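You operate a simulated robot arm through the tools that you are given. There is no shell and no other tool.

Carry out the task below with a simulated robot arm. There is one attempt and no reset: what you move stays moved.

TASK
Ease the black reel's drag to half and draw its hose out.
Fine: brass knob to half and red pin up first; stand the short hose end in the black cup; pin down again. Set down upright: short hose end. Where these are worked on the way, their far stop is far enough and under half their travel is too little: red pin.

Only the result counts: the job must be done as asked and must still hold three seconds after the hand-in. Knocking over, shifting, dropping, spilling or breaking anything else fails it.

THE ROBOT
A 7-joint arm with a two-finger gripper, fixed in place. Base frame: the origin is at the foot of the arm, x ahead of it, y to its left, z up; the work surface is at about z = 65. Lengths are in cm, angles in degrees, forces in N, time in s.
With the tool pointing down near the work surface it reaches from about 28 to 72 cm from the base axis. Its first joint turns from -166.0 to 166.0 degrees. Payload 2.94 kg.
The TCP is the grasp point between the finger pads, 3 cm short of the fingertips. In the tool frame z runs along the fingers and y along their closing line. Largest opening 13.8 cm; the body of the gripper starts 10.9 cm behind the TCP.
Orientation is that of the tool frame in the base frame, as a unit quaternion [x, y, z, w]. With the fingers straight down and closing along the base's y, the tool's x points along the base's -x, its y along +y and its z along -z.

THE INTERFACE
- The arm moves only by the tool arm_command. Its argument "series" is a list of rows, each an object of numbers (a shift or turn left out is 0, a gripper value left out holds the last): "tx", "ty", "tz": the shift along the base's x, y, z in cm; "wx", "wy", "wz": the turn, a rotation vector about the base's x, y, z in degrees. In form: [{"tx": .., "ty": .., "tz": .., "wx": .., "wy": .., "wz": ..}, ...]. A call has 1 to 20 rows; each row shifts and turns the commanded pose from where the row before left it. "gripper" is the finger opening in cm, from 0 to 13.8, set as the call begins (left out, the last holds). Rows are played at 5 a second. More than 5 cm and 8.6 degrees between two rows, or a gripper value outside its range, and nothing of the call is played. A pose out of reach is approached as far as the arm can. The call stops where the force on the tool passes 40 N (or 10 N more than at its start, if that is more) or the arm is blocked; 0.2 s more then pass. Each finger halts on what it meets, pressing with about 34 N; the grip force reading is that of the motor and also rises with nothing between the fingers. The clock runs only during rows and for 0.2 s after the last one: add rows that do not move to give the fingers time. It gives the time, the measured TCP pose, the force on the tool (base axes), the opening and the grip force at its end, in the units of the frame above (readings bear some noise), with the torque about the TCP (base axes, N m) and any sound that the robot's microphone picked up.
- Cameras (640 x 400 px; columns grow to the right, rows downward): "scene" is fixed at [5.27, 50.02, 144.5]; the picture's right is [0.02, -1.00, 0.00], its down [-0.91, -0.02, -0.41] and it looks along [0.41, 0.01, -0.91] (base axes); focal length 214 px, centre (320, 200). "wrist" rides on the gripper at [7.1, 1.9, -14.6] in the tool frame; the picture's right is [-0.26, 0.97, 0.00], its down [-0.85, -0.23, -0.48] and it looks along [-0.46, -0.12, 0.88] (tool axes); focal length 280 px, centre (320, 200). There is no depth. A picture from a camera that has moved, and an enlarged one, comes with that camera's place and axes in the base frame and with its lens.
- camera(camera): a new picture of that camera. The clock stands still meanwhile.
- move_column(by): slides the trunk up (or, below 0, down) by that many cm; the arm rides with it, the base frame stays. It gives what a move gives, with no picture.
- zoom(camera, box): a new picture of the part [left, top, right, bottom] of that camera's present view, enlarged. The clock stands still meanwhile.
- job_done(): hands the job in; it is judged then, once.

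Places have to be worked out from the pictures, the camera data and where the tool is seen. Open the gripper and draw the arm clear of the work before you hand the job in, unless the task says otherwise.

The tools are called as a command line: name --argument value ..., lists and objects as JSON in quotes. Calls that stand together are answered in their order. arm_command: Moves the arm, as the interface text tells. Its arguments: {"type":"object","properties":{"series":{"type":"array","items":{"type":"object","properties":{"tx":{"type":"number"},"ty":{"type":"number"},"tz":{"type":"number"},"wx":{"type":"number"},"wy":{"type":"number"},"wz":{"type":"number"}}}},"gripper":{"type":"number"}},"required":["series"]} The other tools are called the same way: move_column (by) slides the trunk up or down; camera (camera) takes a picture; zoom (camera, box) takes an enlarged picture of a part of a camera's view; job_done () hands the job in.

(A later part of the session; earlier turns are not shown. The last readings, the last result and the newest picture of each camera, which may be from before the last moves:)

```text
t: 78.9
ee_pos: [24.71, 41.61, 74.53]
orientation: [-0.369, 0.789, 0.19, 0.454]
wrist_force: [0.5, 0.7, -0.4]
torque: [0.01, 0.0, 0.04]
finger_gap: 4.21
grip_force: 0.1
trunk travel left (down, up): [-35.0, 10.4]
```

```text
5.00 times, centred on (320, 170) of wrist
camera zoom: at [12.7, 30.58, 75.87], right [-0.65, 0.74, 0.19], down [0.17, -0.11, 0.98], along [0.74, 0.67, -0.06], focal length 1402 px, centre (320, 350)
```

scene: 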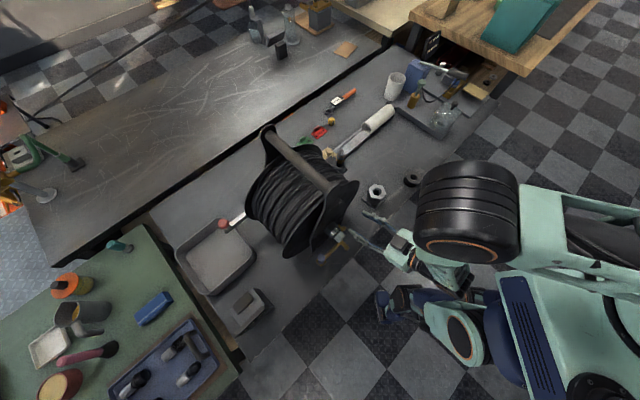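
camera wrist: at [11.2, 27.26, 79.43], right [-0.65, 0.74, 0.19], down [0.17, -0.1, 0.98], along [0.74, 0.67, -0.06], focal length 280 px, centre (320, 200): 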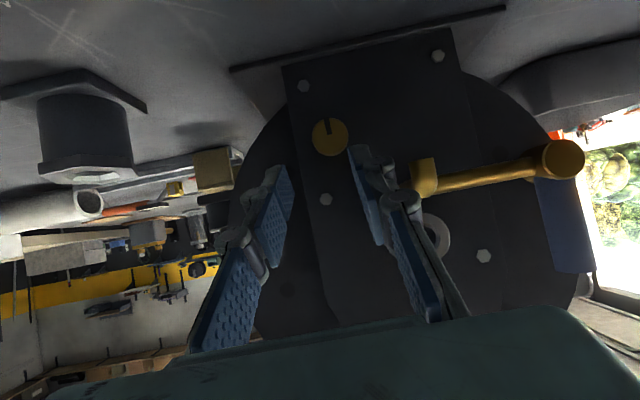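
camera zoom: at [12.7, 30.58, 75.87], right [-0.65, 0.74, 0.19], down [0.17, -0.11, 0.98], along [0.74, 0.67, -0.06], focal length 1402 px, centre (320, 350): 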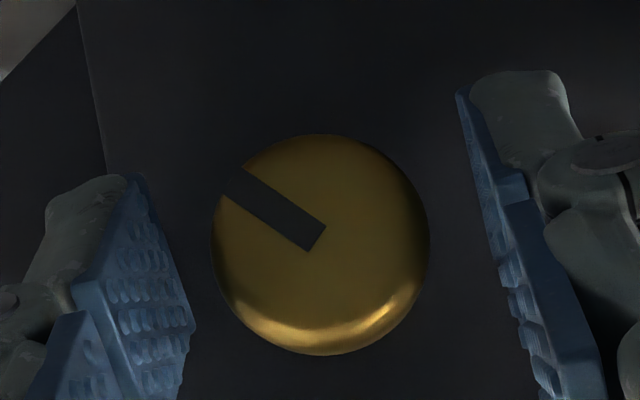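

Pointer at ~46° by geometry; target is lean ≈101.6° in this view. Grip and turn ~44° more.

arm_command --gripper 0 --series '[{}, {}, {}, {"tx": -0.081, "ty": 0.081, "tz": -0.007, "wx": -5.2, "wy": -5.2}, {"tx": -0.079, "ty": 0.079, "tz": -0.022, "wx": -5.2, "wy": -5.2}, {"tx": -0.076, "ty": 0.076, "tz": -0.036, "wx": -5.2, "wy": -5.2}, {"tx": -0.073, "ty": 0.073, "tz": -0.05, "wx": -5.2, "wy": -5.2}, {"tx": -0.068, "ty": 0.068, "tz": -0.063, "wx": -5.2, "wy": -5.2}, {"tx": -0.062, "ty": 0.062, "tz": -0.075, "wx": -5.2, "wy": -5.2}, {}]'

arm_command --gripper 4.2 --series '[{}, {}, {"tx": 0.062, "ty": -0.062, "tz": 0.075, "wx": 5.2, "wy": 5.2}, {"tx": 0.068, "ty": -0.068, "tz": 0.063, "wx": 5.2, "wy": 5.2}, {"tx": 0.073, "ty": -0.073, "tz": 0.05, "wx": 5.2, "wy": 5.2}, {"tx": 0.076, "ty": -0.076, "tz": 0.036, "wx": 5.2, "wy": 5.2}, {"tx": 0.079, "ty": -0.079, "tz": 0.022, "wx": 5.2, "wy": 5.2}, {"tx": 0.081, "ty": -0.081, "tz": 0.007, "wx": 5.2, "wy": 5.2}, {}]'

zoom --camera "wrist" --box '[270, 130, 370, 210]'

```text
t: 81.1
ee_pos: [24.27, 42.09, 74.2]
orientation: [-0.515, 0.659, -0.132, 0.532]
wrist_force: [-2.9, -2.2, 6.9]
torque: [-0.07, 0.03, -0.07]
finger_gap: 2.67
grip_force: 33.8
trunk travel left (down, up): [-35.0, 10.4]
```

```text
t: 83.1
ee_pos: [24.73, 41.53, 74.42]
orientation: [-0.37, 0.788, 0.191, 0.453]
wrist_force: [0.4, 0.4, 0.3]
torque: [-0.01, 0.02, 0.04]
finger_gap: 4.22
grip_force: 0.1
trunk travel left (down, up): [-35.0, 10.4]
```

```text
5.00 times, centred on (320, 170) of wrist
camera zoom: at [12.7, 30.6, 75.87], right [-0.65, 0.74, 0.19], down [0.17, -0.11, 0.98], along [0.74, 0.67, -0.06], focal length 1402 px, centre (320, 350)
```

zoom: 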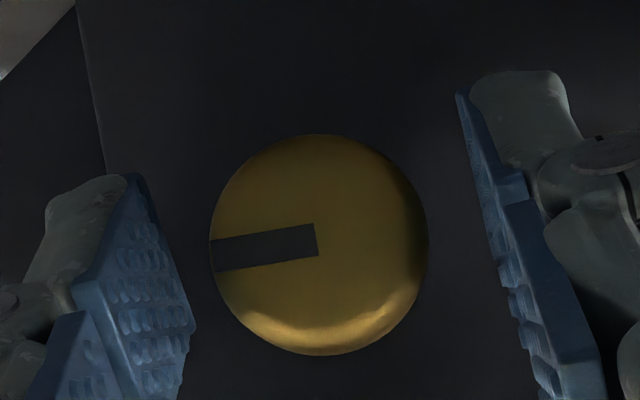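

Pointer lean ≈99°, i.e. within about 2° of the middle — good. Now I retract along the approach, move right and lift clear.

arm_command --series '[{"tx": -0.57, "ty": -0.64, "tz": 0.5}, {"tx": -0.57, "ty": -0.64, "tz": 0.5}, {"tx": -0.57, "ty": -0.64, "tz": 0.4}, {"tx": 1.4, "ty": -1.4}, {"tx": 1.4, "ty": -1.4}, {"tx": 0.5, "ty": -0.5, "tz": 2}, {"tz": 4}, {"tz": 4}]'

camera --camera "wrist"

```text
t: 84.9
ee_pos: [26.98, 38.32, 84.61]
orientation: [-0.37, 0.789, 0.188, 0.453]
wrist_force: [-0.6, 0.8, 0.3]
torque: [-0.02, 0.03, 0.0]
finger_gap: 4.19
grip_force: 0.0
out of reach, approached as far as the arm can: row 8
trunk travel left (down, up): [-35.0, 10.4]
```

```text
taken
camera wrist: at [14.99, 27.24, 85.93], right [-0.65, 0.74, 0.19], down [0.17, -0.1, 0.98], along [0.74, 0.67, -0.06], focal length 280 px, centre (320, 200)
```

wrist: 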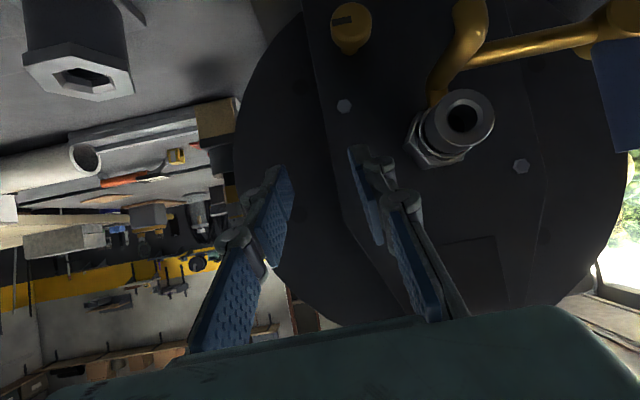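

Knob is set. I raise the trunk, then bring the hand to tool-down and up high before travelling to the red pin.

move_column --by 10

arm_command --series '[{"tx": -0.3, "ty": -0.8, "tz": 2, "wx": -5.6, "wy": 5.6}, {"tx": -0.5, "ty": -1, "tz": 3, "wx": -5.6, "wy": 5.6}, {"tx": -0.5, "ty": -1, "tz": 3, "wx": -5.6, "wy": 5.6}, {"tx": -0.5, "ty": -1, "tz": 3, "wx": -5.6, "wy": 5.6}, {"tx": -1, "ty": -1, "tz": 3, "wx": -5.6, "wy": 5.6}, {"tx": -1, "ty": 0, "tz": 3, "wx": -5.6, "wy": 5.6}, {"tx": -1, "ty": 0, "tz": 3, "wx": -5.6, "wy": 5.6}, {"tx": -1, "tz": 3}]'

camera --camera "wrist"

```text
t: 86.2
ee_pos: [27.04, 38.41, 94.47]
orientation: [-0.37, 0.788, 0.19, 0.454]
wrist_force: [-0.1, 0.1, 0.1]
torque: [0.01, -0.01, -0.01]
finger_gap: 4.21
grip_force: 0.0
trunk travel left (down, up): [-45.0, 0.4]
```

```text
t: 87.5
ee_pos: [34.42, 25.0, 105.95]
orientation: [-0.249, 0.96, 0.047, 0.121]
wrist_force: [0.2, 0.2, 1.1]
torque: [-0.04, -0.02, -0.01]
finger_gap: 4.23
grip_force: 0.0
out of reach, approached as far as the arm can: row 1, 4
trunk travel left (down, up): [-45.0, 0.4]
stopped in row 6: the arm was blocked; the commanded pose is now the measured one
```

```text
taken
camera wrist: at [24.35, 21.08, 118.45], right [-0.25, 0.96, 0.1], down [0.73, 0.12, 0.67], along [0.63, 0.24, -0.74], focal length 280 px, centre (320, 200)
```

wrist: 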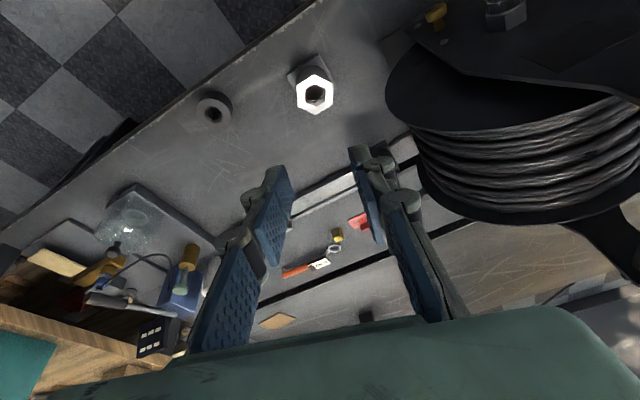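

The arm swung to a freer posture right of the reel. I now upright the hand, rise, and carry it around to the left side toward the pin.

arm_command --series '[{"tx": -1, "ty": 1, "tz": 3, "wx": -4.3, "wy": 6}, {"tx": -1, "ty": 1, "tz": 3, "wx": -4.4, "wy": 6}, {"tx": -2, "ty": 2, "tz": 3, "wz": 7}, {"tx": -3, "ty": 2, "tz": 2, "wz": 7}, {"tx": -3.5, "ty": 3, "wz": 7}, {"tx": -3.5, "ty": 3.5, "wz": 7}, {"tx": -3, "ty": 4, "wz": 7}, {"tx": -3, "ty": 4, "wz": 7}, {"tx": -2, "ty": 4}, {"tx": -1, "ty": 4}, {"tx": -0.5, "ty": 4}, {"ty": 4}]'

camera --camera "wrist"

```text
t: 90.1
ee_pos: [10.41, 62.12, 117.2]
orientation: [-0.586, 0.81, 0.005, 0.0]
wrist_force: [0.0, 1.0, -0.5]
torque: [-0.06, -0.03, 0.0]
finger_gap: 4.24
grip_force: 0.0
trunk travel left (down, up): [-45.0, 0.4]
```

```text
taken
camera wrist: at [6.63, 55.77, 131.75], right [-0.83, 0.55, 0.01], down [0.49, 0.73, 0.48], along [0.26, 0.4, -0.88], focal length 280 px, centre (320, 200)
```

wrist: 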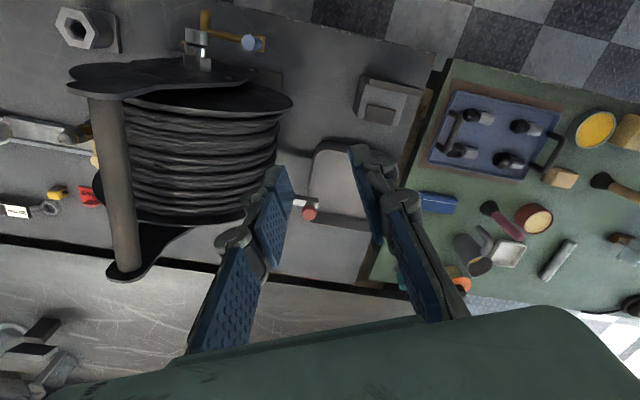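

The red pin is visible between the fingers. Zooming to refine its position.

zoom --camera "wrist" --box '[260, 170, 360, 240]'

```text
5.71 times, centred on (310, 205) of wrist
camera zoom: at [6.63, 55.77, 131.75], right [-0.83, 0.55, 0.01], down [0.49, 0.73, 0.48], along [0.26, 0.4, -0.88], focal length 1602 px, centre (377, 171)
```

zoom: 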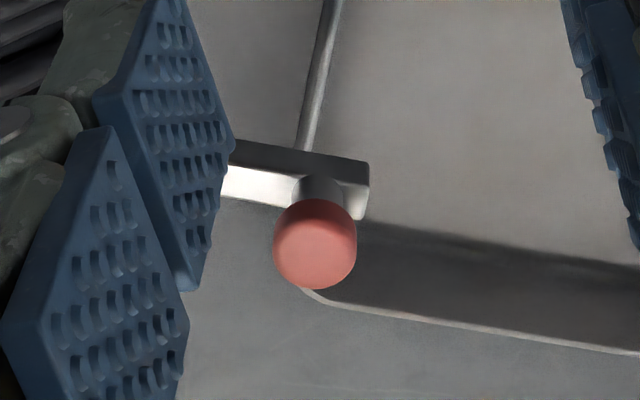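

Pin cap centre ≈ (23.3, 77.9, 86), bracket top ≈ 82.5. I lower the trunk and tilt the hand 35° outward to a pre-grasp in front of the cap.

move_column --by -10

arm_command --gripper 5.5 --series '[{"tx": 1.9, "ty": 1.9, "tz": -2.4, "wx": 6.7, "wy": -2}, {"tx": 1.9, "ty": 1.9, "tz": -2.4, "wx": 6.7, "wy": -2}, {"tx": 1.9, "ty": 1.9, "tz": -2.4, "wx": 6.7, "wy": -2}, {"tx": 1.9, "ty": 1.9, "tz": -2.4, "wx": 6.7, "wy": -2}, {"tx": 1.9, "ty": 1.9, "tz": -2.4, "wx": 6.7, "wy": -2}, {"tx": 1.9, "ty": 1.9, "tz": -2.4}]'

camera --camera "wrist"

zoom --camera "scene" --box '[180, 160, 340, 260]'

```text
t: 91.4
ee_pos: [10.63, 61.87, 107.23]
orientation: [-0.586, 0.81, 0.004, 0.0]
wrist_force: [0.1, 0.2, -0.6]
torque: [-0.02, 0.0, 0.01]
finger_gap: 4.2
grip_force: 0.0
trunk travel left (down, up): [-35.0, 10.4]
```

```text
t: 92.8
ee_pos: [22.14, 73.41, 92.78]
orientation: [-0.56, 0.771, 0.188, 0.238]
wrist_force: [-0.4, -0.1, 0.5]
torque: [-0.02, 0.02, 0.01]
finger_gap: 5.49
grip_force: 0.1
trunk travel left (down, up): [-35.0, 10.4]
```

```text
taken
camera wrist: at [16.16, 60.3, 100.75], right [-0.85, 0.5, 0.17], down [0.37, 0.32, 0.87], along [0.38, 0.81, -0.46], focal length 280 px, centre (320, 200)
```

wrist: 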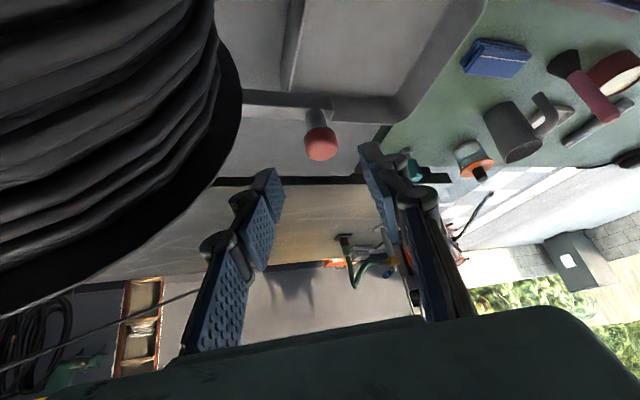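

```text
4.00 times, centred on (260, 210) of scene
camera zoom: at [5.27, 50.02, 144.5], right [0.02, -1.0, 0.0], down [-0.91, -0.02, -0.41], along [0.41, 0.01, -0.91], focal length 858 px, centre (560, 160)
```

zoom: 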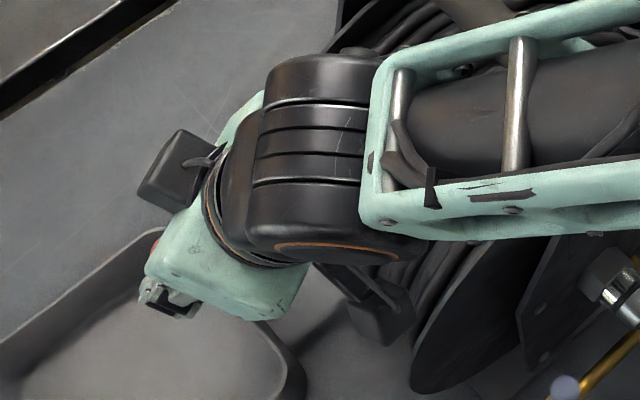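

The cap lines up between the fingers; I advance halfway and check.

arm_command --series '[{"tx": 0.25, "ty": 0.95, "tz": -1.5}, {"tx": 0.25, "ty": 0.95, "tz": -1.5}, {}]'

zoom --camera "wrist" --box '[220, 80, 460, 230]'

```text
t: 93.6
ee_pos: [22.61, 75.25, 89.92]
orientation: [-0.559, 0.772, 0.187, 0.238]
wrist_force: [0.0, 0.2, -0.2]
torque: [-0.02, 0.0, -0.01]
finger_gap: 5.49
grip_force: 0.0
trunk travel left (down, up): [-35.0, 10.4]
```

```text
2.67 times, centred on (340, 155) of wrist
camera zoom: at [16.61, 62.2, 97.76], right [-0.85, 0.5, 0.17], down [0.37, 0.32, 0.87], along [0.38, 0.81, -0.46], focal length 748 px, centre (267, 320)
```

zoom: 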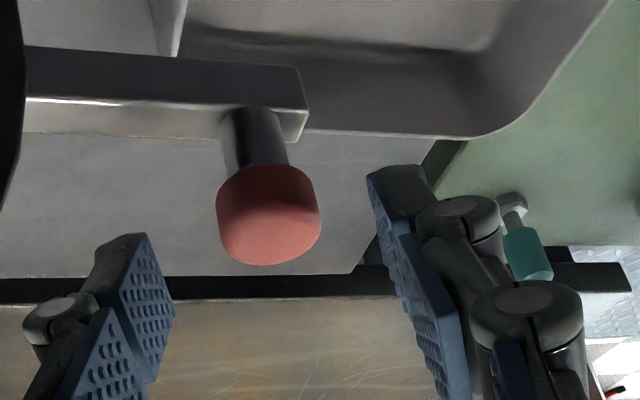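

Centred well. Advance the rest and grip.

arm_command --series '[{"tx": 0.2, "ty": 0.95, "tz": -1.5}, {"tx": 0.2, "ty": 0.95, "tz": -1.5}, {}]'

zoom --camera "wrist" --box '[220, 80, 460, 230]'

```text
t: 94.4
ee_pos: [22.92, 77.15, 86.79]
orientation: [-0.56, 0.771, 0.188, 0.237]
wrist_force: [0.7, 1.0, 0.4]
torque: [-0.03, -0.03, -0.02]
finger_gap: 5.51
grip_force: 0.1
trunk travel left (down, up): [-35.0, 10.4]
```

```text
2.67 times, centred on (340, 155) of wrist
camera zoom: at [16.97, 64.05, 94.7], right [-0.85, 0.5, 0.17], down [0.37, 0.32, 0.87], along [0.38, 0.81, -0.46], focal length 748 px, centre (267, 320)
```

zoom: 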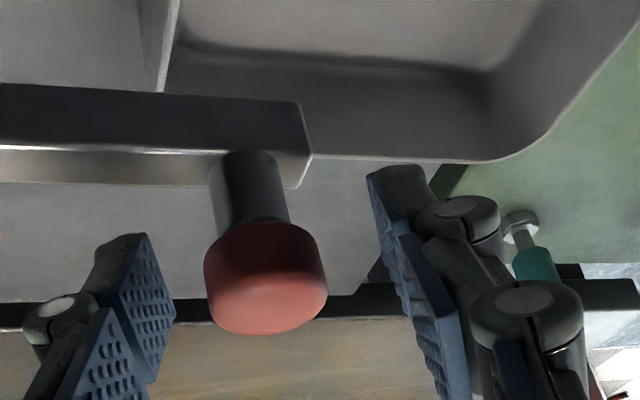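

arm_command --gripper 0 --series '[{}, {}, {}, {}]'

zoom --camera "wrist" --box '[220, 80, 460, 230]'

```text
t: 95.4
ee_pos: [22.96, 77.02, 86.82]
orientation: [-0.559, 0.772, 0.187, 0.238]
wrist_force: [4.6, -0.9, 1.1]
torque: [-0.03, -0.02, -0.06]
finger_gap: 2.63
grip_force: 33.9
trunk travel left (down, up): [-35.0, 10.4]
```

```text
2.67 times, centred on (340, 155) of wrist
camera zoom: at [17.06, 64.02, 94.71], right [-0.85, 0.5, 0.17], down [0.37, 0.32, 0.87], along [0.38, 0.81, -0.46], focal length 748 px, centre (267, 320)
```

zoom: 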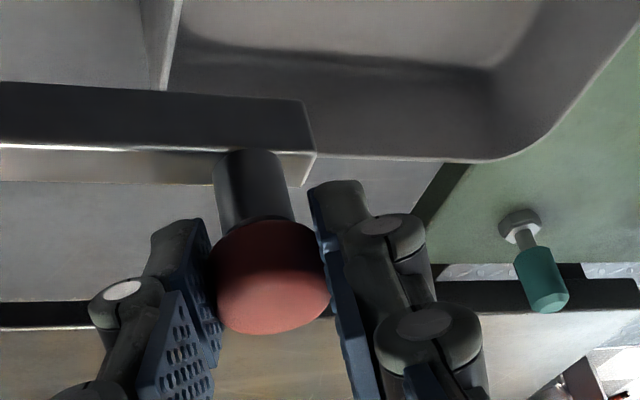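

Gripped at 2.63 cm. Lifting gently, watching the force.

arm_command --series '[{"tz": 0.4}, {"tz": 0.4}, {"tz": 0.4}, {}]'

zoom --camera "wrist" --box '[220, 80, 460, 230]'

```text
t: 96.4
ee_pos: [23.13, 77.07, 87.97]
orientation: [-0.559, 0.772, 0.187, 0.238]
wrist_force: [8.1, -3.0, 0.3]
torque: [-0.15, -0.05, -0.09]
finger_gap: 2.62
grip_force: 34.1
trunk travel left (down, up): [-35.0, 10.4]
```

```text
2.67 times, centred on (340, 155) of wrist
camera zoom: at [17.06, 64.03, 95.92], right [-0.85, 0.5, 0.17], down [0.37, 0.32, 0.87], along [0.38, 0.81, -0.46], focal length 748 px, centre (267, 320)
```

zoom: 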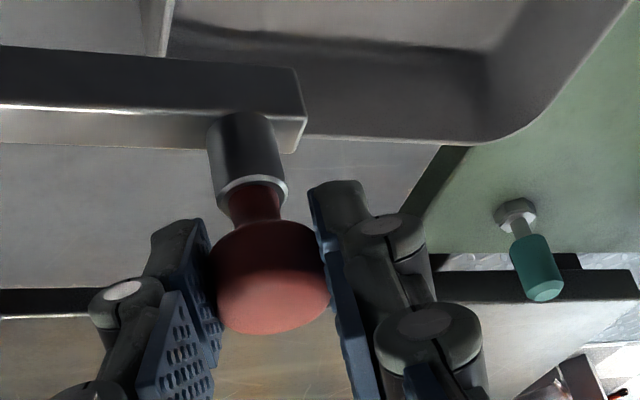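

The red stem slides up out of its housing. Lifting on toward its far stop.

arm_command --series '[{"tx": 0.1, "tz": 0.3}, {"tz": 0.4}, {"tz": 0.4}, {"tz": 0.4}, {}]'

zoom --camera "wrist" --box '[220, 80, 460, 230]'

```text
t: 97.6
ee_pos: [23.04, 77.16, 89.58]
orientation: [-0.56, 0.772, 0.188, 0.236]
wrist_force: [6.9, -4.9, 1.0]
torque: [-0.4, 0.02, -0.11]
finger_gap: 2.61
grip_force: 34.2
trunk travel left (down, up): [-35.0, 10.4]
```

```text
2.67 times, centred on (340, 155) of wrist
camera zoom: at [17.07, 64.01, 97.53], right [-0.85, 0.5, 0.17], down [0.37, 0.32, 0.87], along [0.38, 0.81, -0.46], focal length 748 px, centre (267, 320)
```

zoom: 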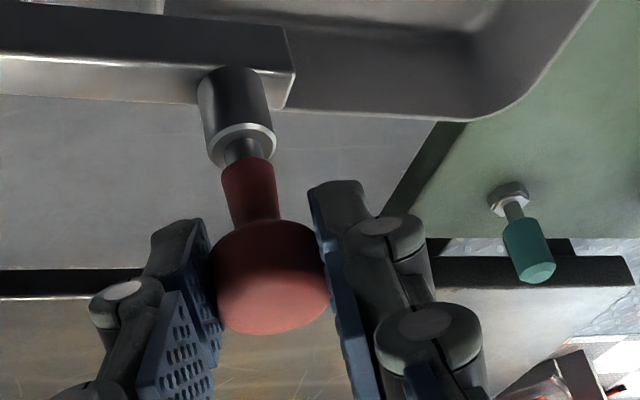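

Raised ~2.8 cm and still free. Continue in small steps, watching for the stop.

arm_command --series '[{"tz": 0.3, "ty": -0.05}, {"tz": 0.3}, {"tz": 0.3}, {}]'

zoom --camera "wrist" --box '[220, 80, 460, 230]'

```text
t: 98.6
ee_pos: [22.91, 77.13, 89.85]
orientation: [-0.56, 0.772, 0.185, 0.235]
wrist_force: [4.9, -0.9, 0.6]
torque: [0.13, -0.06, -0.05]
finger_gap: 2.61
grip_force: 34.2
trunk travel left (down, up): [-35.0, 10.4]
```

```text
2.67 times, centred on (340, 155) of wrist
camera zoom: at [17.01, 64.07, 97.95], right [-0.85, 0.5, 0.17], down [0.37, 0.33, 0.87], along [0.38, 0.8, -0.46], focal length 748 px, centre (267, 320)
```

zoom: 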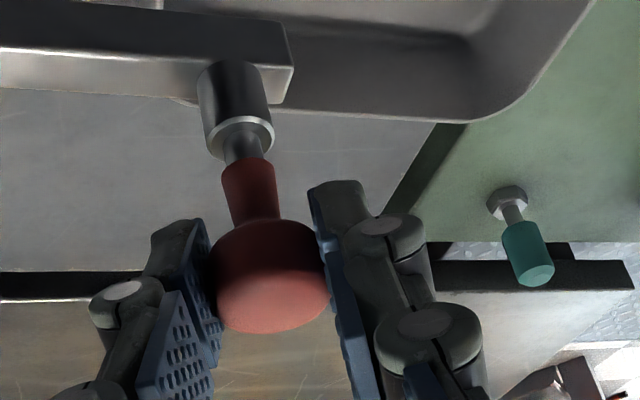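

The hand rose less than commanded but no force shows; I check again with a small extra lift.

arm_command --series '[{"tz": 0.3}, {}, {}]'

zoom --camera "wrist" --box '[220, 80, 460, 230]'

camera --camera "scene"

```text
t: 99.4
ee_pos: [22.95, 77.03, 90.08]
orientation: [-0.56, 0.773, 0.183, 0.234]
wrist_force: [1.8, -4.1, -0.3]
torque: [-0.41, 0.1, -0.04]
finger_gap: 2.64
grip_force: 33.7
trunk travel left (down, up): [-35.0, 10.4]
```

```text
2.67 times, centred on (340, 155) of wrist
camera zoom: at [17.01, 64.06, 98.1], right [-0.85, 0.5, 0.17], down [0.37, 0.33, 0.87], along [0.38, 0.8, -0.47], focal length 748 px, centre (267, 320)
```

zoom: 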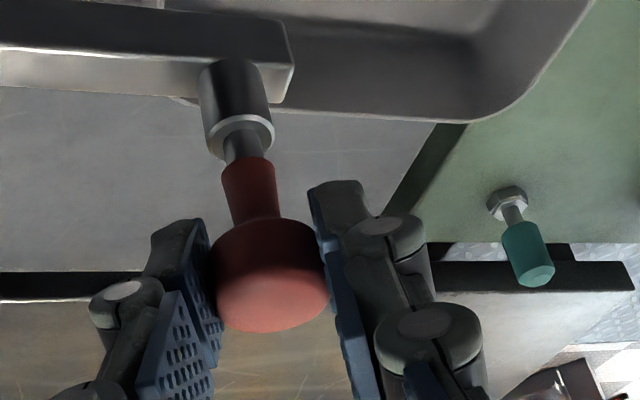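

```text
taken
```

scene: 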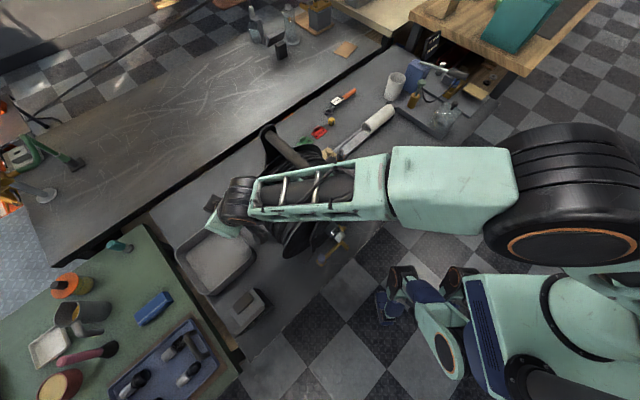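

The pin looks at its far stop (~3 cm). I relax the pull slightly and open to see whether it stays up.

arm_command --series '[{"tz": -0.4}, {}]'

arm_command --gripper 5.5 --series '[{}, {}, {}, {}]'

zoom --camera "wrist" --box '[220, 80, 460, 230]'

```text
t: 100.0
ee_pos: [22.82, 77.0, 89.87]
orientation: [-0.56, 0.773, 0.185, 0.235]
wrist_force: [-1.2, -6.1, 0.1]
torque: [-0.49, 0.19, -0.03]
finger_gap: 2.63
grip_force: 34.1
trunk travel left (down, up): [-35.0, 10.4]
```

```text
t: 101.0
ee_pos: [23.05, 77.02, 90.32]
orientation: [-0.559, 0.772, 0.187, 0.238]
wrist_force: [-0.6, 0.9, 0.4]
torque: [0.0, 0.01, -0.01]
finger_gap: 5.5
grip_force: 0.1
trunk travel left (down, up): [-35.0, 10.4]
```

```text
2.67 times, centred on (340, 155) of wrist
camera zoom: at [17.01, 64.05, 98.25], right [-0.85, 0.5, 0.17], down [0.37, 0.32, 0.87], along [0.38, 0.81, -0.46], focal length 748 px, centre (267, 320)
```

zoom: 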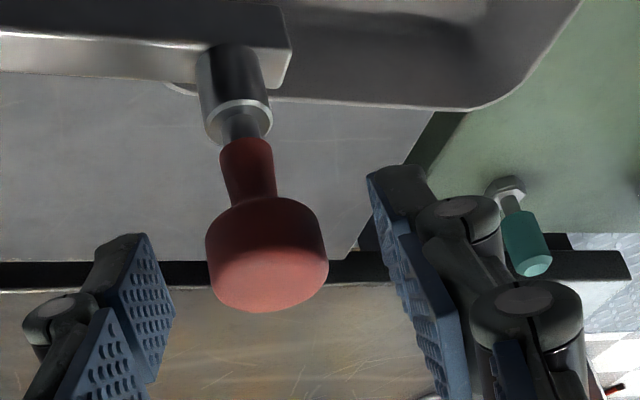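

The pin stays up on its own. Now I retract and travel over to the right side to inspect the hose end and the cups closely.

arm_command --series '[{"tx": -0.5, "ty": -1.9, "tz": 2.8}, {"tx": -0.6, "ty": -2, "tz": 2.9}, {"tx": -1.5, "ty": -2, "tz": 3, "wx": -6.7, "wy": 2}, {"tx": -1.5, "ty": -2, "tz": 3, "wx": -6.7, "wy": 2}, {"tx": -1.5, "ty": -2, "tz": 3, "wx": -6.7, "wy": 2}, {"tx": -1.5, "ty": -2, "tz": 2, "wx": -6.7, "wy": 2}, {"tx": -1.5, "ty": -2, "tz": 2, "wx": -6.7, "wy": 2}, {"tz": 1}]'

move_column --by 8

camera --camera "wrist"

```text
t: 102.8
ee_pos: [14.28, 63.29, 109.97]
orientation: [-0.586, 0.81, 0.005, -0.001]
wrist_force: [-1.1, -0.4, -0.9]
torque: [0.02, -0.01, 0.0]
finger_gap: 5.52
grip_force: 0.1
trunk travel left (down, up): [-35.0, 10.4]
```

```text
t: 104.0
ee_pos: [14.33, 63.23, 118.1]
orientation: [-0.586, 0.81, 0.004, -0.002]
wrist_force: [-0.2, -0.3, 0.1]
torque: [-0.02, -0.01, 0.0]
finger_gap: 5.53
grip_force: 0.1
trunk travel left (down, up): [-43.0, 2.4]
```

```text
taken
camera wrist: at [10.48, 56.95, 132.62], right [-0.83, 0.55, 0.01], down [0.49, 0.73, 0.48], along [0.26, 0.4, -0.88], focal length 280 px, centre (320, 200)
```

wrist: 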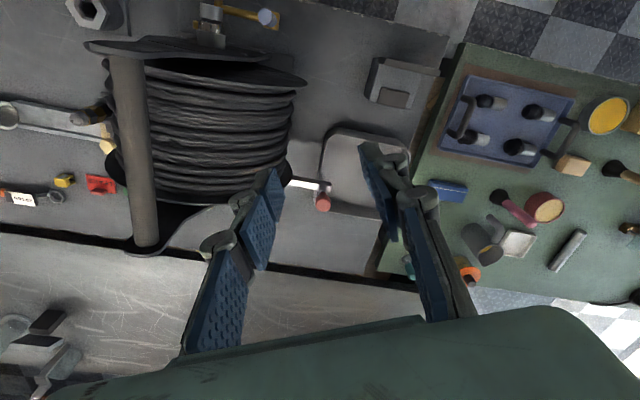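

Moving around the robot side of the reel to the right, high above everything.

arm_command --series '[{"tx": -1, "ty": -4}, {"tx": 0, "ty": -4.5}, {"tx": 1, "ty": -4.5}, {"tx": 2, "ty": -4, "wz": -7}, {"tx": 3, "ty": -3.5, "wz": -7}, {"tx": 3, "ty": -3.5, "wz": -7}, {"tx": 3.5, "ty": -3, "wz": -7}, {"tx": 3.5, "ty": -3, "wz": -7}, {"tx": 3.5, "ty": -3, "wz": -7}, {"tx": 3.5, "ty": -3}, {"tx": 3.5, "ty": -1, "tz": -3}, {"tx": 2, "tz": -4}, {"tx": 0, "tz": -4}]'

camera --camera "wrist"

```text
t: 106.8
ee_pos: [41.93, 26.22, 107.02]
orientation: [-0.257, 0.966, 0.004, 0.002]
wrist_force: [-0.5, -0.1, 0.0]
torque: [0.02, 0.02, -0.01]
finger_gap: 5.49
grip_force: 0.1
trunk travel left (down, up): [-43.0, 2.4]
```

```text
taken
camera wrist: at [34.84, 24.13, 121.64], right [-0.25, 0.97, 0.01], down [0.85, 0.22, 0.48], along [0.46, 0.13, -0.88], focal length 280 px, centre (320, 200)
```

wrist: 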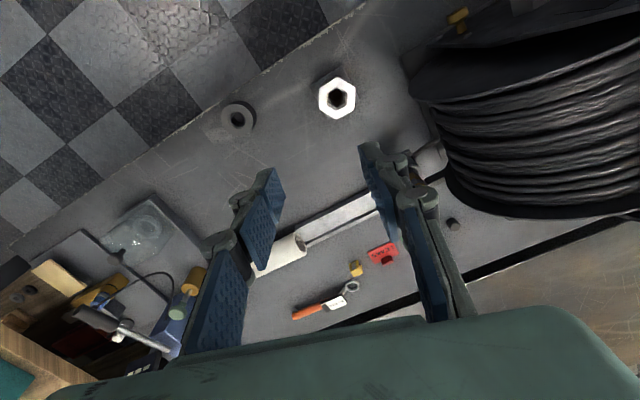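

zoom --camera "wrist" --box '[200, 60, 380, 160]'

arm_command --series '[{"ty": 4}, {"ty": 4}, {"tx": -2, "ty": 2}]'

camera --camera "wrist"

```text
3.56 times, centred on (290, 110) of wrist
camera zoom: at [34.84, 24.13, 121.64], right [-0.25, 0.97, 0.01], down [0.85, 0.22, 0.48], along [0.46, 0.13, -0.88], focal length 997 px, centre (427, 520)
```

zoom: 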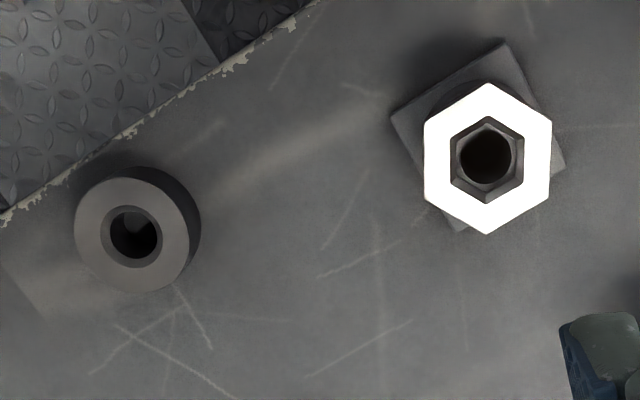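

```text
t: 107.6
ee_pos: [39.9, 36.28, 106.98]
orientation: [-0.256, 0.967, 0.003, 0.002]
wrist_force: [-0.8, -0.3, -0.7]
torque: [0.0, 0.02, -0.02]
finger_gap: 5.53
grip_force: 0.1
trunk travel left (down, up): [-43.0, 2.4]
```

```text
taken
camera wrist: at [32.74, 34.24, 121.61], right [-0.25, 0.97, 0.01], down [0.85, 0.22, 0.48], along [0.46, 0.13, -0.88], focal length 280 px, centre (320, 200)
```

wrist: 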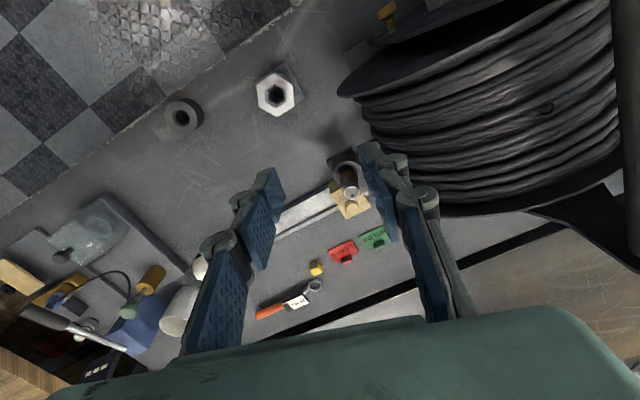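

The round dark ring cup at right and the silver hex post are clear. Zooming on the dock with the hose end.

zoom --camera "wrist" --box '[290, 120, 430, 240]'

zoom --camera "wrist" --box '[140, 60, 320, 160]'

```text
3.33 times, centred on (360, 180) of wrist
camera zoom: at [32.74, 34.24, 121.61], right [-0.25, 0.97, 0.01], down [0.85, 0.22, 0.48], along [0.46, 0.13, -0.88], focal length 935 px, centre (187, 267)
```

zoom: 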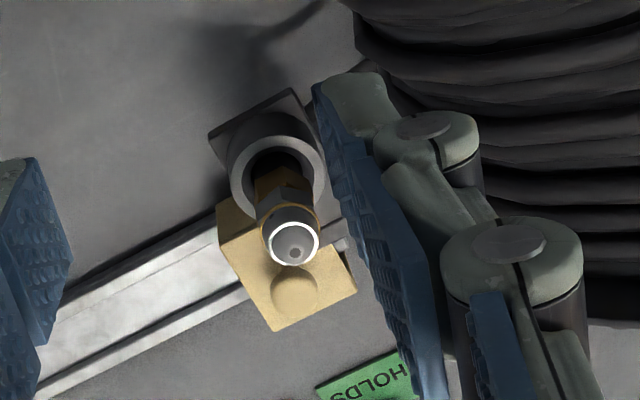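

```text
3.56 times, centred on (230, 110) of wrist
camera zoom: at [32.74, 34.24, 121.61], right [-0.25, 0.97, 0.01], down [0.85, 0.22, 0.48], along [0.46, 0.13, -0.88], focal length 997 px, centre (640, 520)
```

zoom: 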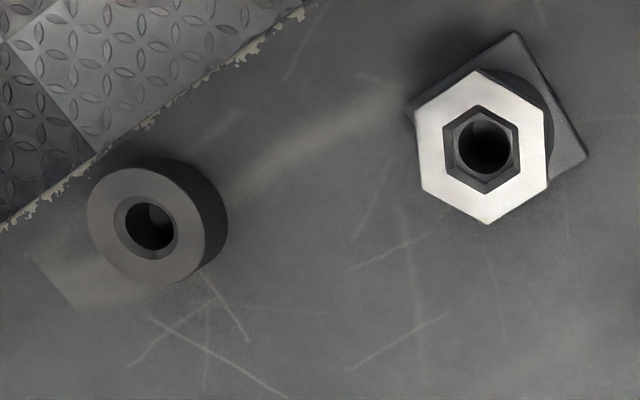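

Measured: hose end axis ≈ (49.6, 43.8), tip z≈85, dock rim z≈77.5; black cup centre ≈ (50.3, 12.5), rim z≈67.5. I rotate the hand so that the fingers close parallel to the reel axis (yaw 135°), away from the drum, and go above the hose end.

arm_command --series '[{"tx": 0.5, "ty": -0.3, "wz": 7.5}, {"tx": 0.5, "ty": -0.3, "wz": 7.5}, {"tx": 0.5, "ty": 0, "wz": 7.5}, {"tx": 0.5, "ty": 0, "wz": 7.5}, {"tx": 0.5, "ty": 0.5, "wz": 7.5}, {"tx": 0.5, "ty": 0.5, "wz": 7.5}, {"tx": 0.7, "ty": 0.7, "wz": 7.5}, {"tx": 0.7, "ty": 0.7, "wz": 7.5}, {"tx": 0.7, "ty": 0.7, "wz": 7.5}, {"tx": 0.7, "ty": 0.7, "wz": 7.5}, {"tx": 0.7, "ty": 0.7, "wz": 7.5}, {"tx": 0.7, "ty": 0.7, "wz": 7.5}, {"tx": 0.7, "ty": 0.8, "wz": 7.5}, {"tx": 0.6, "ty": 0.8, "wz": 7.5}, {"tx": 0.5, "ty": 0.8}]'

move_column --by -6

camera --camera "wrist"

```text
t: 110.8
ee_pos: [48.9, 43.29, 107.06]
orientation: [0.924, -0.383, -0.003, 0.003]
wrist_force: [-0.6, 0.3, 0.1]
torque: [-0.01, 0.0, 0.01]
finger_gap: 5.48
grip_force: 0.0
trunk travel left (down, up): [-43.0, 2.4]
```

```text
t: 111.8
ee_pos: [48.92, 43.23, 101.06]
orientation: [0.923, -0.385, -0.004, 0.003]
wrist_force: [0.0, 0.4, 1.2]
torque: [0.01, -0.01, 0.0]
finger_gap: 5.49
grip_force: 0.0
trunk travel left (down, up): [-37.0, 8.4]
```

```text
taken
camera wrist: at [52.68, 36.78, 115.65], right [-0.87, -0.49, 0.01], down [-0.43, 0.77, 0.48], along [-0.24, 0.41, -0.88], focal length 280 px, centre (320, 200)
```

wrist: 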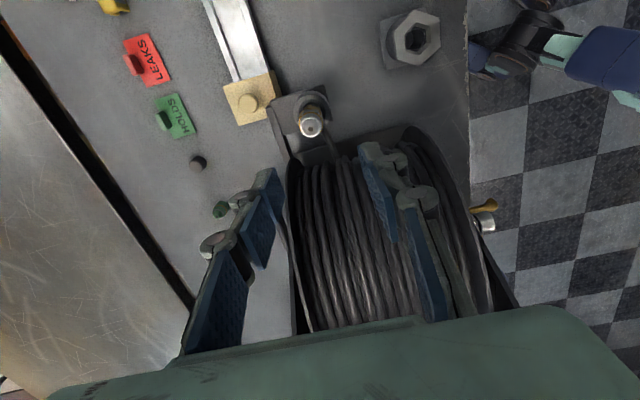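

zoom --camera "wrist" --box '[260, 80, 360, 160]'

```text
5.00 times, centred on (310, 120) of wrist
camera zoom: at [52.68, 36.78, 115.65], right [-0.87, -0.49, 0.01], down [-0.43, 0.77, 0.48], along [-0.24, 0.41, -0.88], focal length 1402 px, centre (370, 600)
```

zoom: 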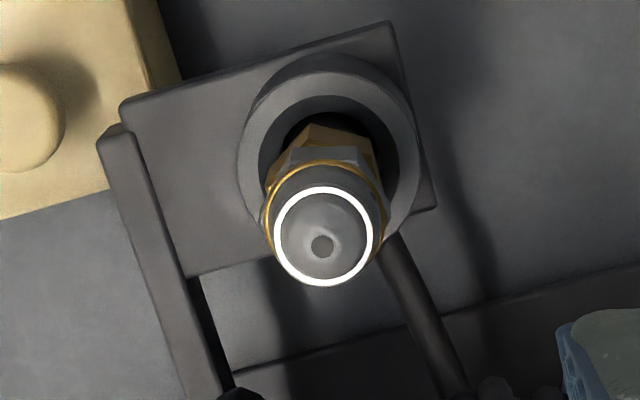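

Refined hose end tip: (49.6, 43.9, 85). Centering above it and descending.

arm_command --gripper 5.5 --series '[{"tx": 0.68, "ty": 0.64, "tz": -3}, {"tz": -4}, {"tz": -4}, {}]'

camera --camera "wrist"

```text
t: 112.8
ee_pos: [49.65, 43.87, 90.05]
orientation: [0.923, -0.385, -0.004, 0.003]
wrist_force: [0.3, -0.3, -0.1]
torque: [-0.01, 0.03, -0.01]
finger_gap: 5.5
grip_force: 0.1
trunk travel left (down, up): [-37.0, 8.4]
```

```text
taken
camera wrist: at [53.39, 37.46, 104.66], right [-0.87, -0.49, 0.01], down [-0.43, 0.77, 0.48], along [-0.24, 0.41, -0.88], focal length 280 px, centre (320, 200)
```

wrist: 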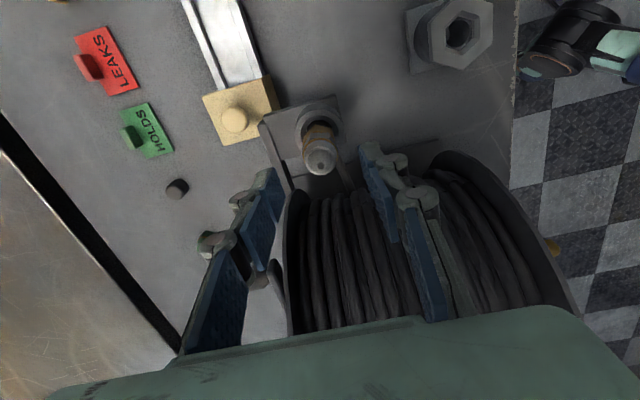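

Nozzle is centred between the fingertips. Descending 8.5 cm and closing.

arm_command --series '[{"tz": -3}, {"tz": -3}, {"tz": -2.5}, {}]'

zoom --camera "wrist" --box '[220, 80, 460, 260]'

```text
t: 113.8
ee_pos: [49.5, 43.89, 81.55]
orientation: [0.923, -0.385, -0.003, 0.003]
wrist_force: [0.9, -0.1, -0.5]
torque: [0.0, 0.02, 0.01]
finger_gap: 5.49
grip_force: 0.2
trunk travel left (down, up): [-37.0, 8.4]
```

```text
2.22 times, centred on (340, 170) of wrist
camera zoom: at [53.32, 37.44, 96.19], right [-0.87, -0.49, 0.01], down [-0.43, 0.77, 0.48], along [-0.24, 0.41, -0.88], focal length 623 px, centre (276, 267)
```

zoom: 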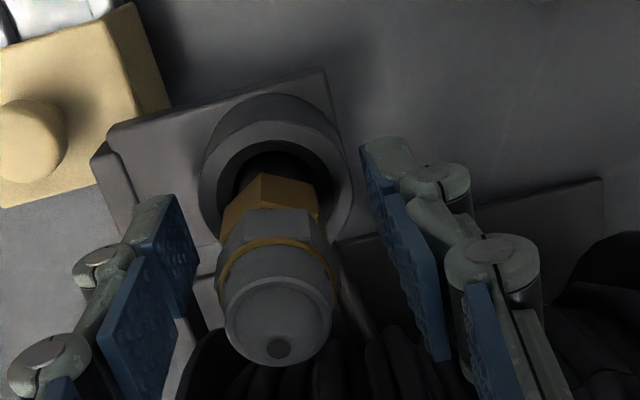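

arm_command --gripper 0 --series '[{}, {}, {}, {}]'

zoom --camera "wrist" --box '[220, 80, 460, 260]'

```text
t: 114.8
ee_pos: [49.48, 43.81, 81.59]
orientation: [0.923, -0.385, -0.004, 0.002]
wrist_force: [-0.5, -0.2, 0.1]
torque: [0.02, -0.02, -0.01]
finger_gap: 2.58
grip_force: 33.9
trunk travel left (down, up): [-37.0, 8.4]
```

```text
2.22 times, centred on (340, 170) of wrist
camera zoom: at [53.3, 37.44, 96.18], right [-0.87, -0.49, 0.01], down [-0.43, 0.77, 0.48], along [-0.24, 0.41, -0.88], focal length 623 px, centre (276, 267)
```

zoom: 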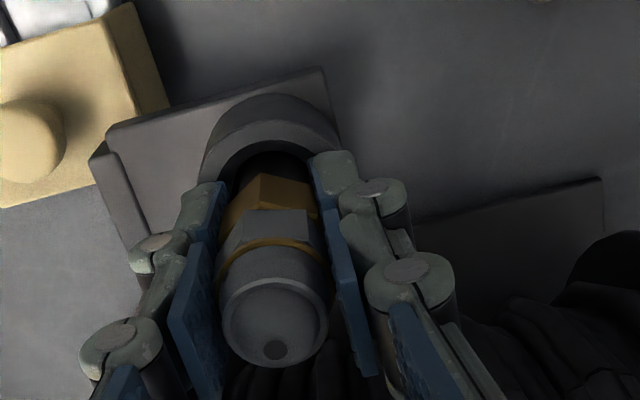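

Gripped at 2.58. Lifting gently.

arm_command --series '[{"tz": 1}, {"tz": 1}, {"tz": 1}, {}]'

camera --camera "wrist"

zoom --camera "scene" --box '[290, 110, 450, 210]'

```text
t: 115.8
ee_pos: [49.5, 43.82, 84.56]
orientation: [0.923, -0.385, -0.004, 0.004]
wrist_force: [-0.3, 0.3, -0.9]
torque: [0.03, -0.02, 0.01]
finger_gap: 2.56
grip_force: 33.8
trunk travel left (down, up): [-37.0, 8.4]
```

```text
taken
camera wrist: at [53.31, 37.42, 99.17], right [-0.87, -0.49, 0.01], down [-0.43, 0.77, 0.48], along [-0.24, 0.41, -0.88], focal length 280 px, centre (320, 200)
```

wrist: 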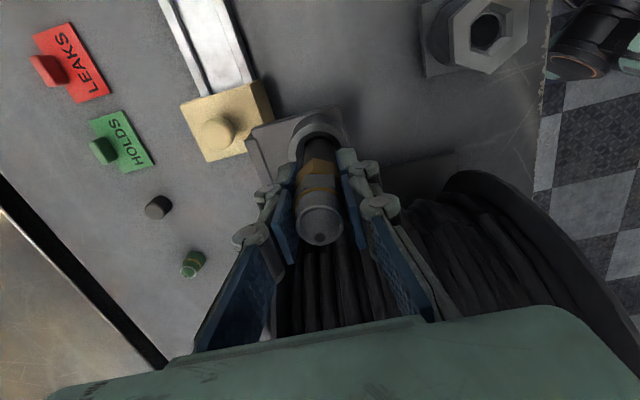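

```text
4.00 times, centred on (370, 160) of scene
camera zoom: at [5.27, 50.02, 144.5], right [0.02, -1.0, 0.0], down [-0.91, -0.02, -0.41], along [0.41, 0.01, -0.91], focal length 858 px, centre (120, 360)
```

zoom: 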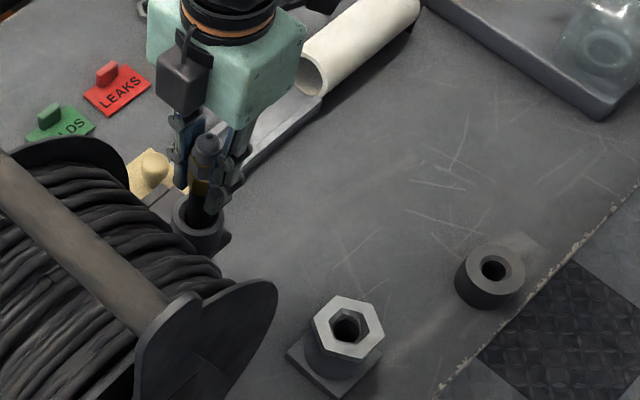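

It comes up freely, showing black hose below the fitting. Continuing to lift clear of the dock.

arm_command --series '[{"tz": 1.5}, {"tz": 1.5}, {"tz": 1.5}, {"tz": 1.5}, {}]'

camera --camera "wrist"

zoom --camera "scene" --box '[290, 110, 450, 210]'

```text
t: 117.0
ee_pos: [49.53, 43.97, 90.5]
orientation: [0.923, -0.385, -0.004, 0.003]
wrist_force: [0.2, 0.4, -1.4]
torque: [-0.01, 0.02, -0.02]
finger_gap: 2.56
grip_force: 34.3
trunk travel left (down, up): [-37.0, 8.4]
```

```text
taken
camera wrist: at [53.35, 37.44, 105.12], right [-0.87, -0.49, 0.01], down [-0.43, 0.77, 0.48], along [-0.24, 0.41, -0.88], focal length 280 px, centre (320, 200)
```

wrist: 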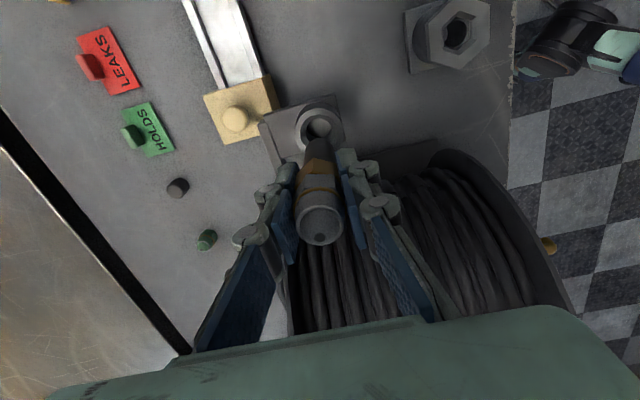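

```text
4.00 times, centred on (370, 160) of scene
camera zoom: at [5.27, 50.02, 144.5], right [0.02, -1.0, 0.0], down [-0.91, -0.02, -0.41], along [0.41, 0.01, -0.91], focal length 858 px, centre (120, 360)
```

zoom: 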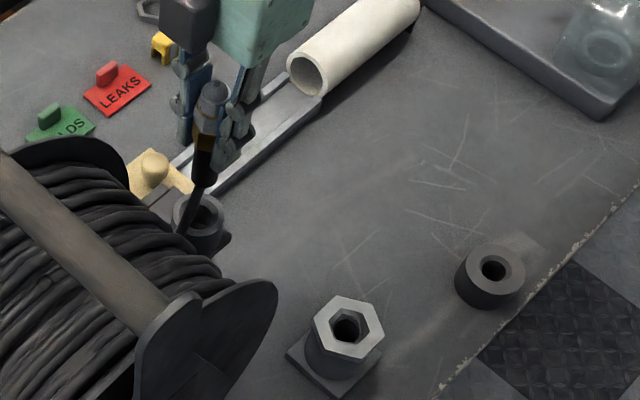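

The hose end is free of the dock. Zooming to see its lower part and trailing hose.

zoom --camera "scene" --box '[325, 120, 365, 180]'

zoom --camera "wrist" --box '[270, 90, 380, 170]'

```text
6.67 times, centred on (345, 150) of scene
camera zoom: at [5.27, 50.02, 144.5], right [0.02, -1.0, 0.0], down [-0.91, -0.02, -0.41], along [0.41, 0.01, -0.91], focal length 1430 px, centre (153, 533)
```

zoom: 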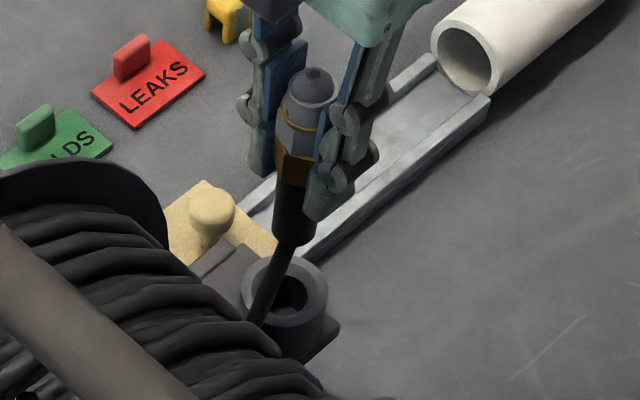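

```text
5.00 times, centred on (325, 130) of wrist
camera zoom: at [53.35, 37.44, 105.12], right [-0.87, -0.49, 0.01], down [-0.43, 0.77, 0.48], along [-0.24, 0.41, -0.88], focal length 1402 px, centre (295, 550)
```

zoom: 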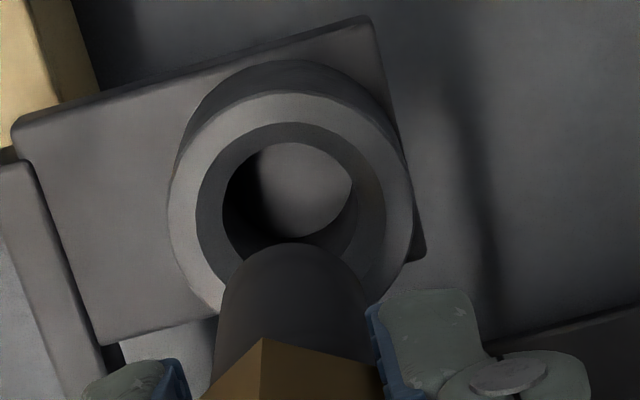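

The fitting has a ~2.2 cm black sleeve whose bottom is ≈7.1 cm below the TCP, with the thinner hose trailing to the reel. I carry it toward the black cup, swinging wide of the hex post.

arm_command --series '[{"tx": 1, "ty": -1.5}, {"tx": 1, "ty": -1.5}, {"tx": 1, "ty": -1.5}, {"tx": 1, "ty": -1.5}]'

camera --camera "scene"

```text
t: 118.0
ee_pos: [53.49, 37.88, 90.47]
orientation: [0.923, -0.386, -0.004, 0.003]
wrist_force: [0.4, 0.2, -1.6]
torque: [-0.01, 0.0, 0.03]
finger_gap: 2.56
grip_force: 33.9
trunk travel left (down, up): [-37.0, 8.4]
```

```text
taken
```

scene: 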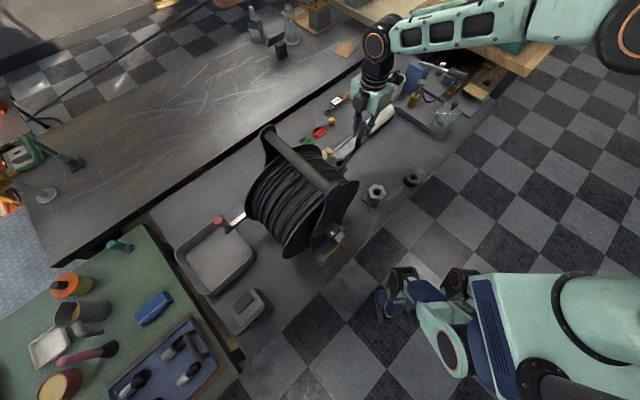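

Hose follows without resistance. Continuing toward the cup while turning the yaw to 90°.

arm_command --series '[{"tx": 0.5, "ty": -2, "wz": -5}, {"tx": 0.3, "ty": -2, "wz": -5}, {"ty": -2.5, "wz": -5}, {"ty": -2.5, "wz": -5}, {"ty": -2.5, "wz": -5}, {"tx": -0.5, "ty": -2.5, "wz": -5}, {"tx": -0.8, "ty": -2.5, "wz": -5}, {"tx": -0.8, "ty": -2.5, "wz": -5}, {"tx": -0.8, "ty": -2.5, "wz": -5}, {"tx": -0.6, "ty": -2}, {}]'

camera --camera "wrist"

camera --camera "scene"

```text
t: 120.4
ee_pos: [50.8, 14.29, 90.52]
orientation: [-0.706, 0.709, 0.005, -0.001]
wrist_force: [-1.2, 1.9, -0.4]
torque: [0.09, 0.04, 0.0]
finger_gap: 2.55
grip_force: 33.7
trunk travel left (down, up): [-37.0, 8.4]
```

```text
taken
camera wrist: at [49.0, 7.12, 105.1], right [-0.96, 0.27, 0.01], down [0.24, 0.85, 0.48], along [0.12, 0.46, -0.88], focal length 280 px, centre (320, 200)
```

wrist: 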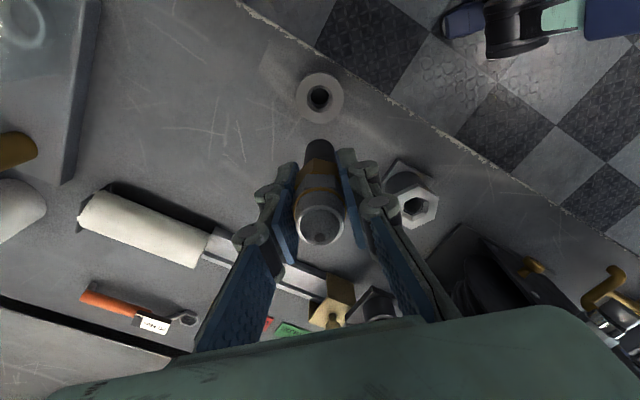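

```text
taken
```

scene: 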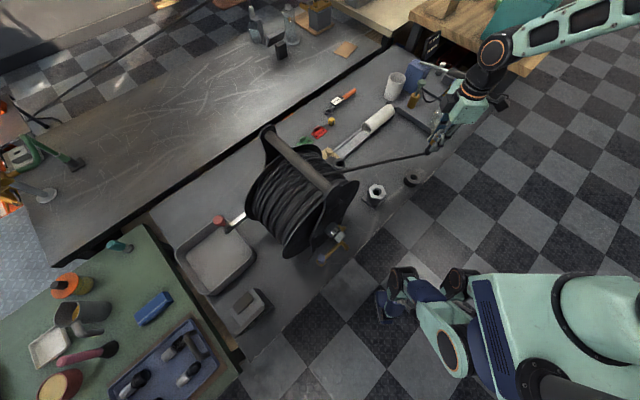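

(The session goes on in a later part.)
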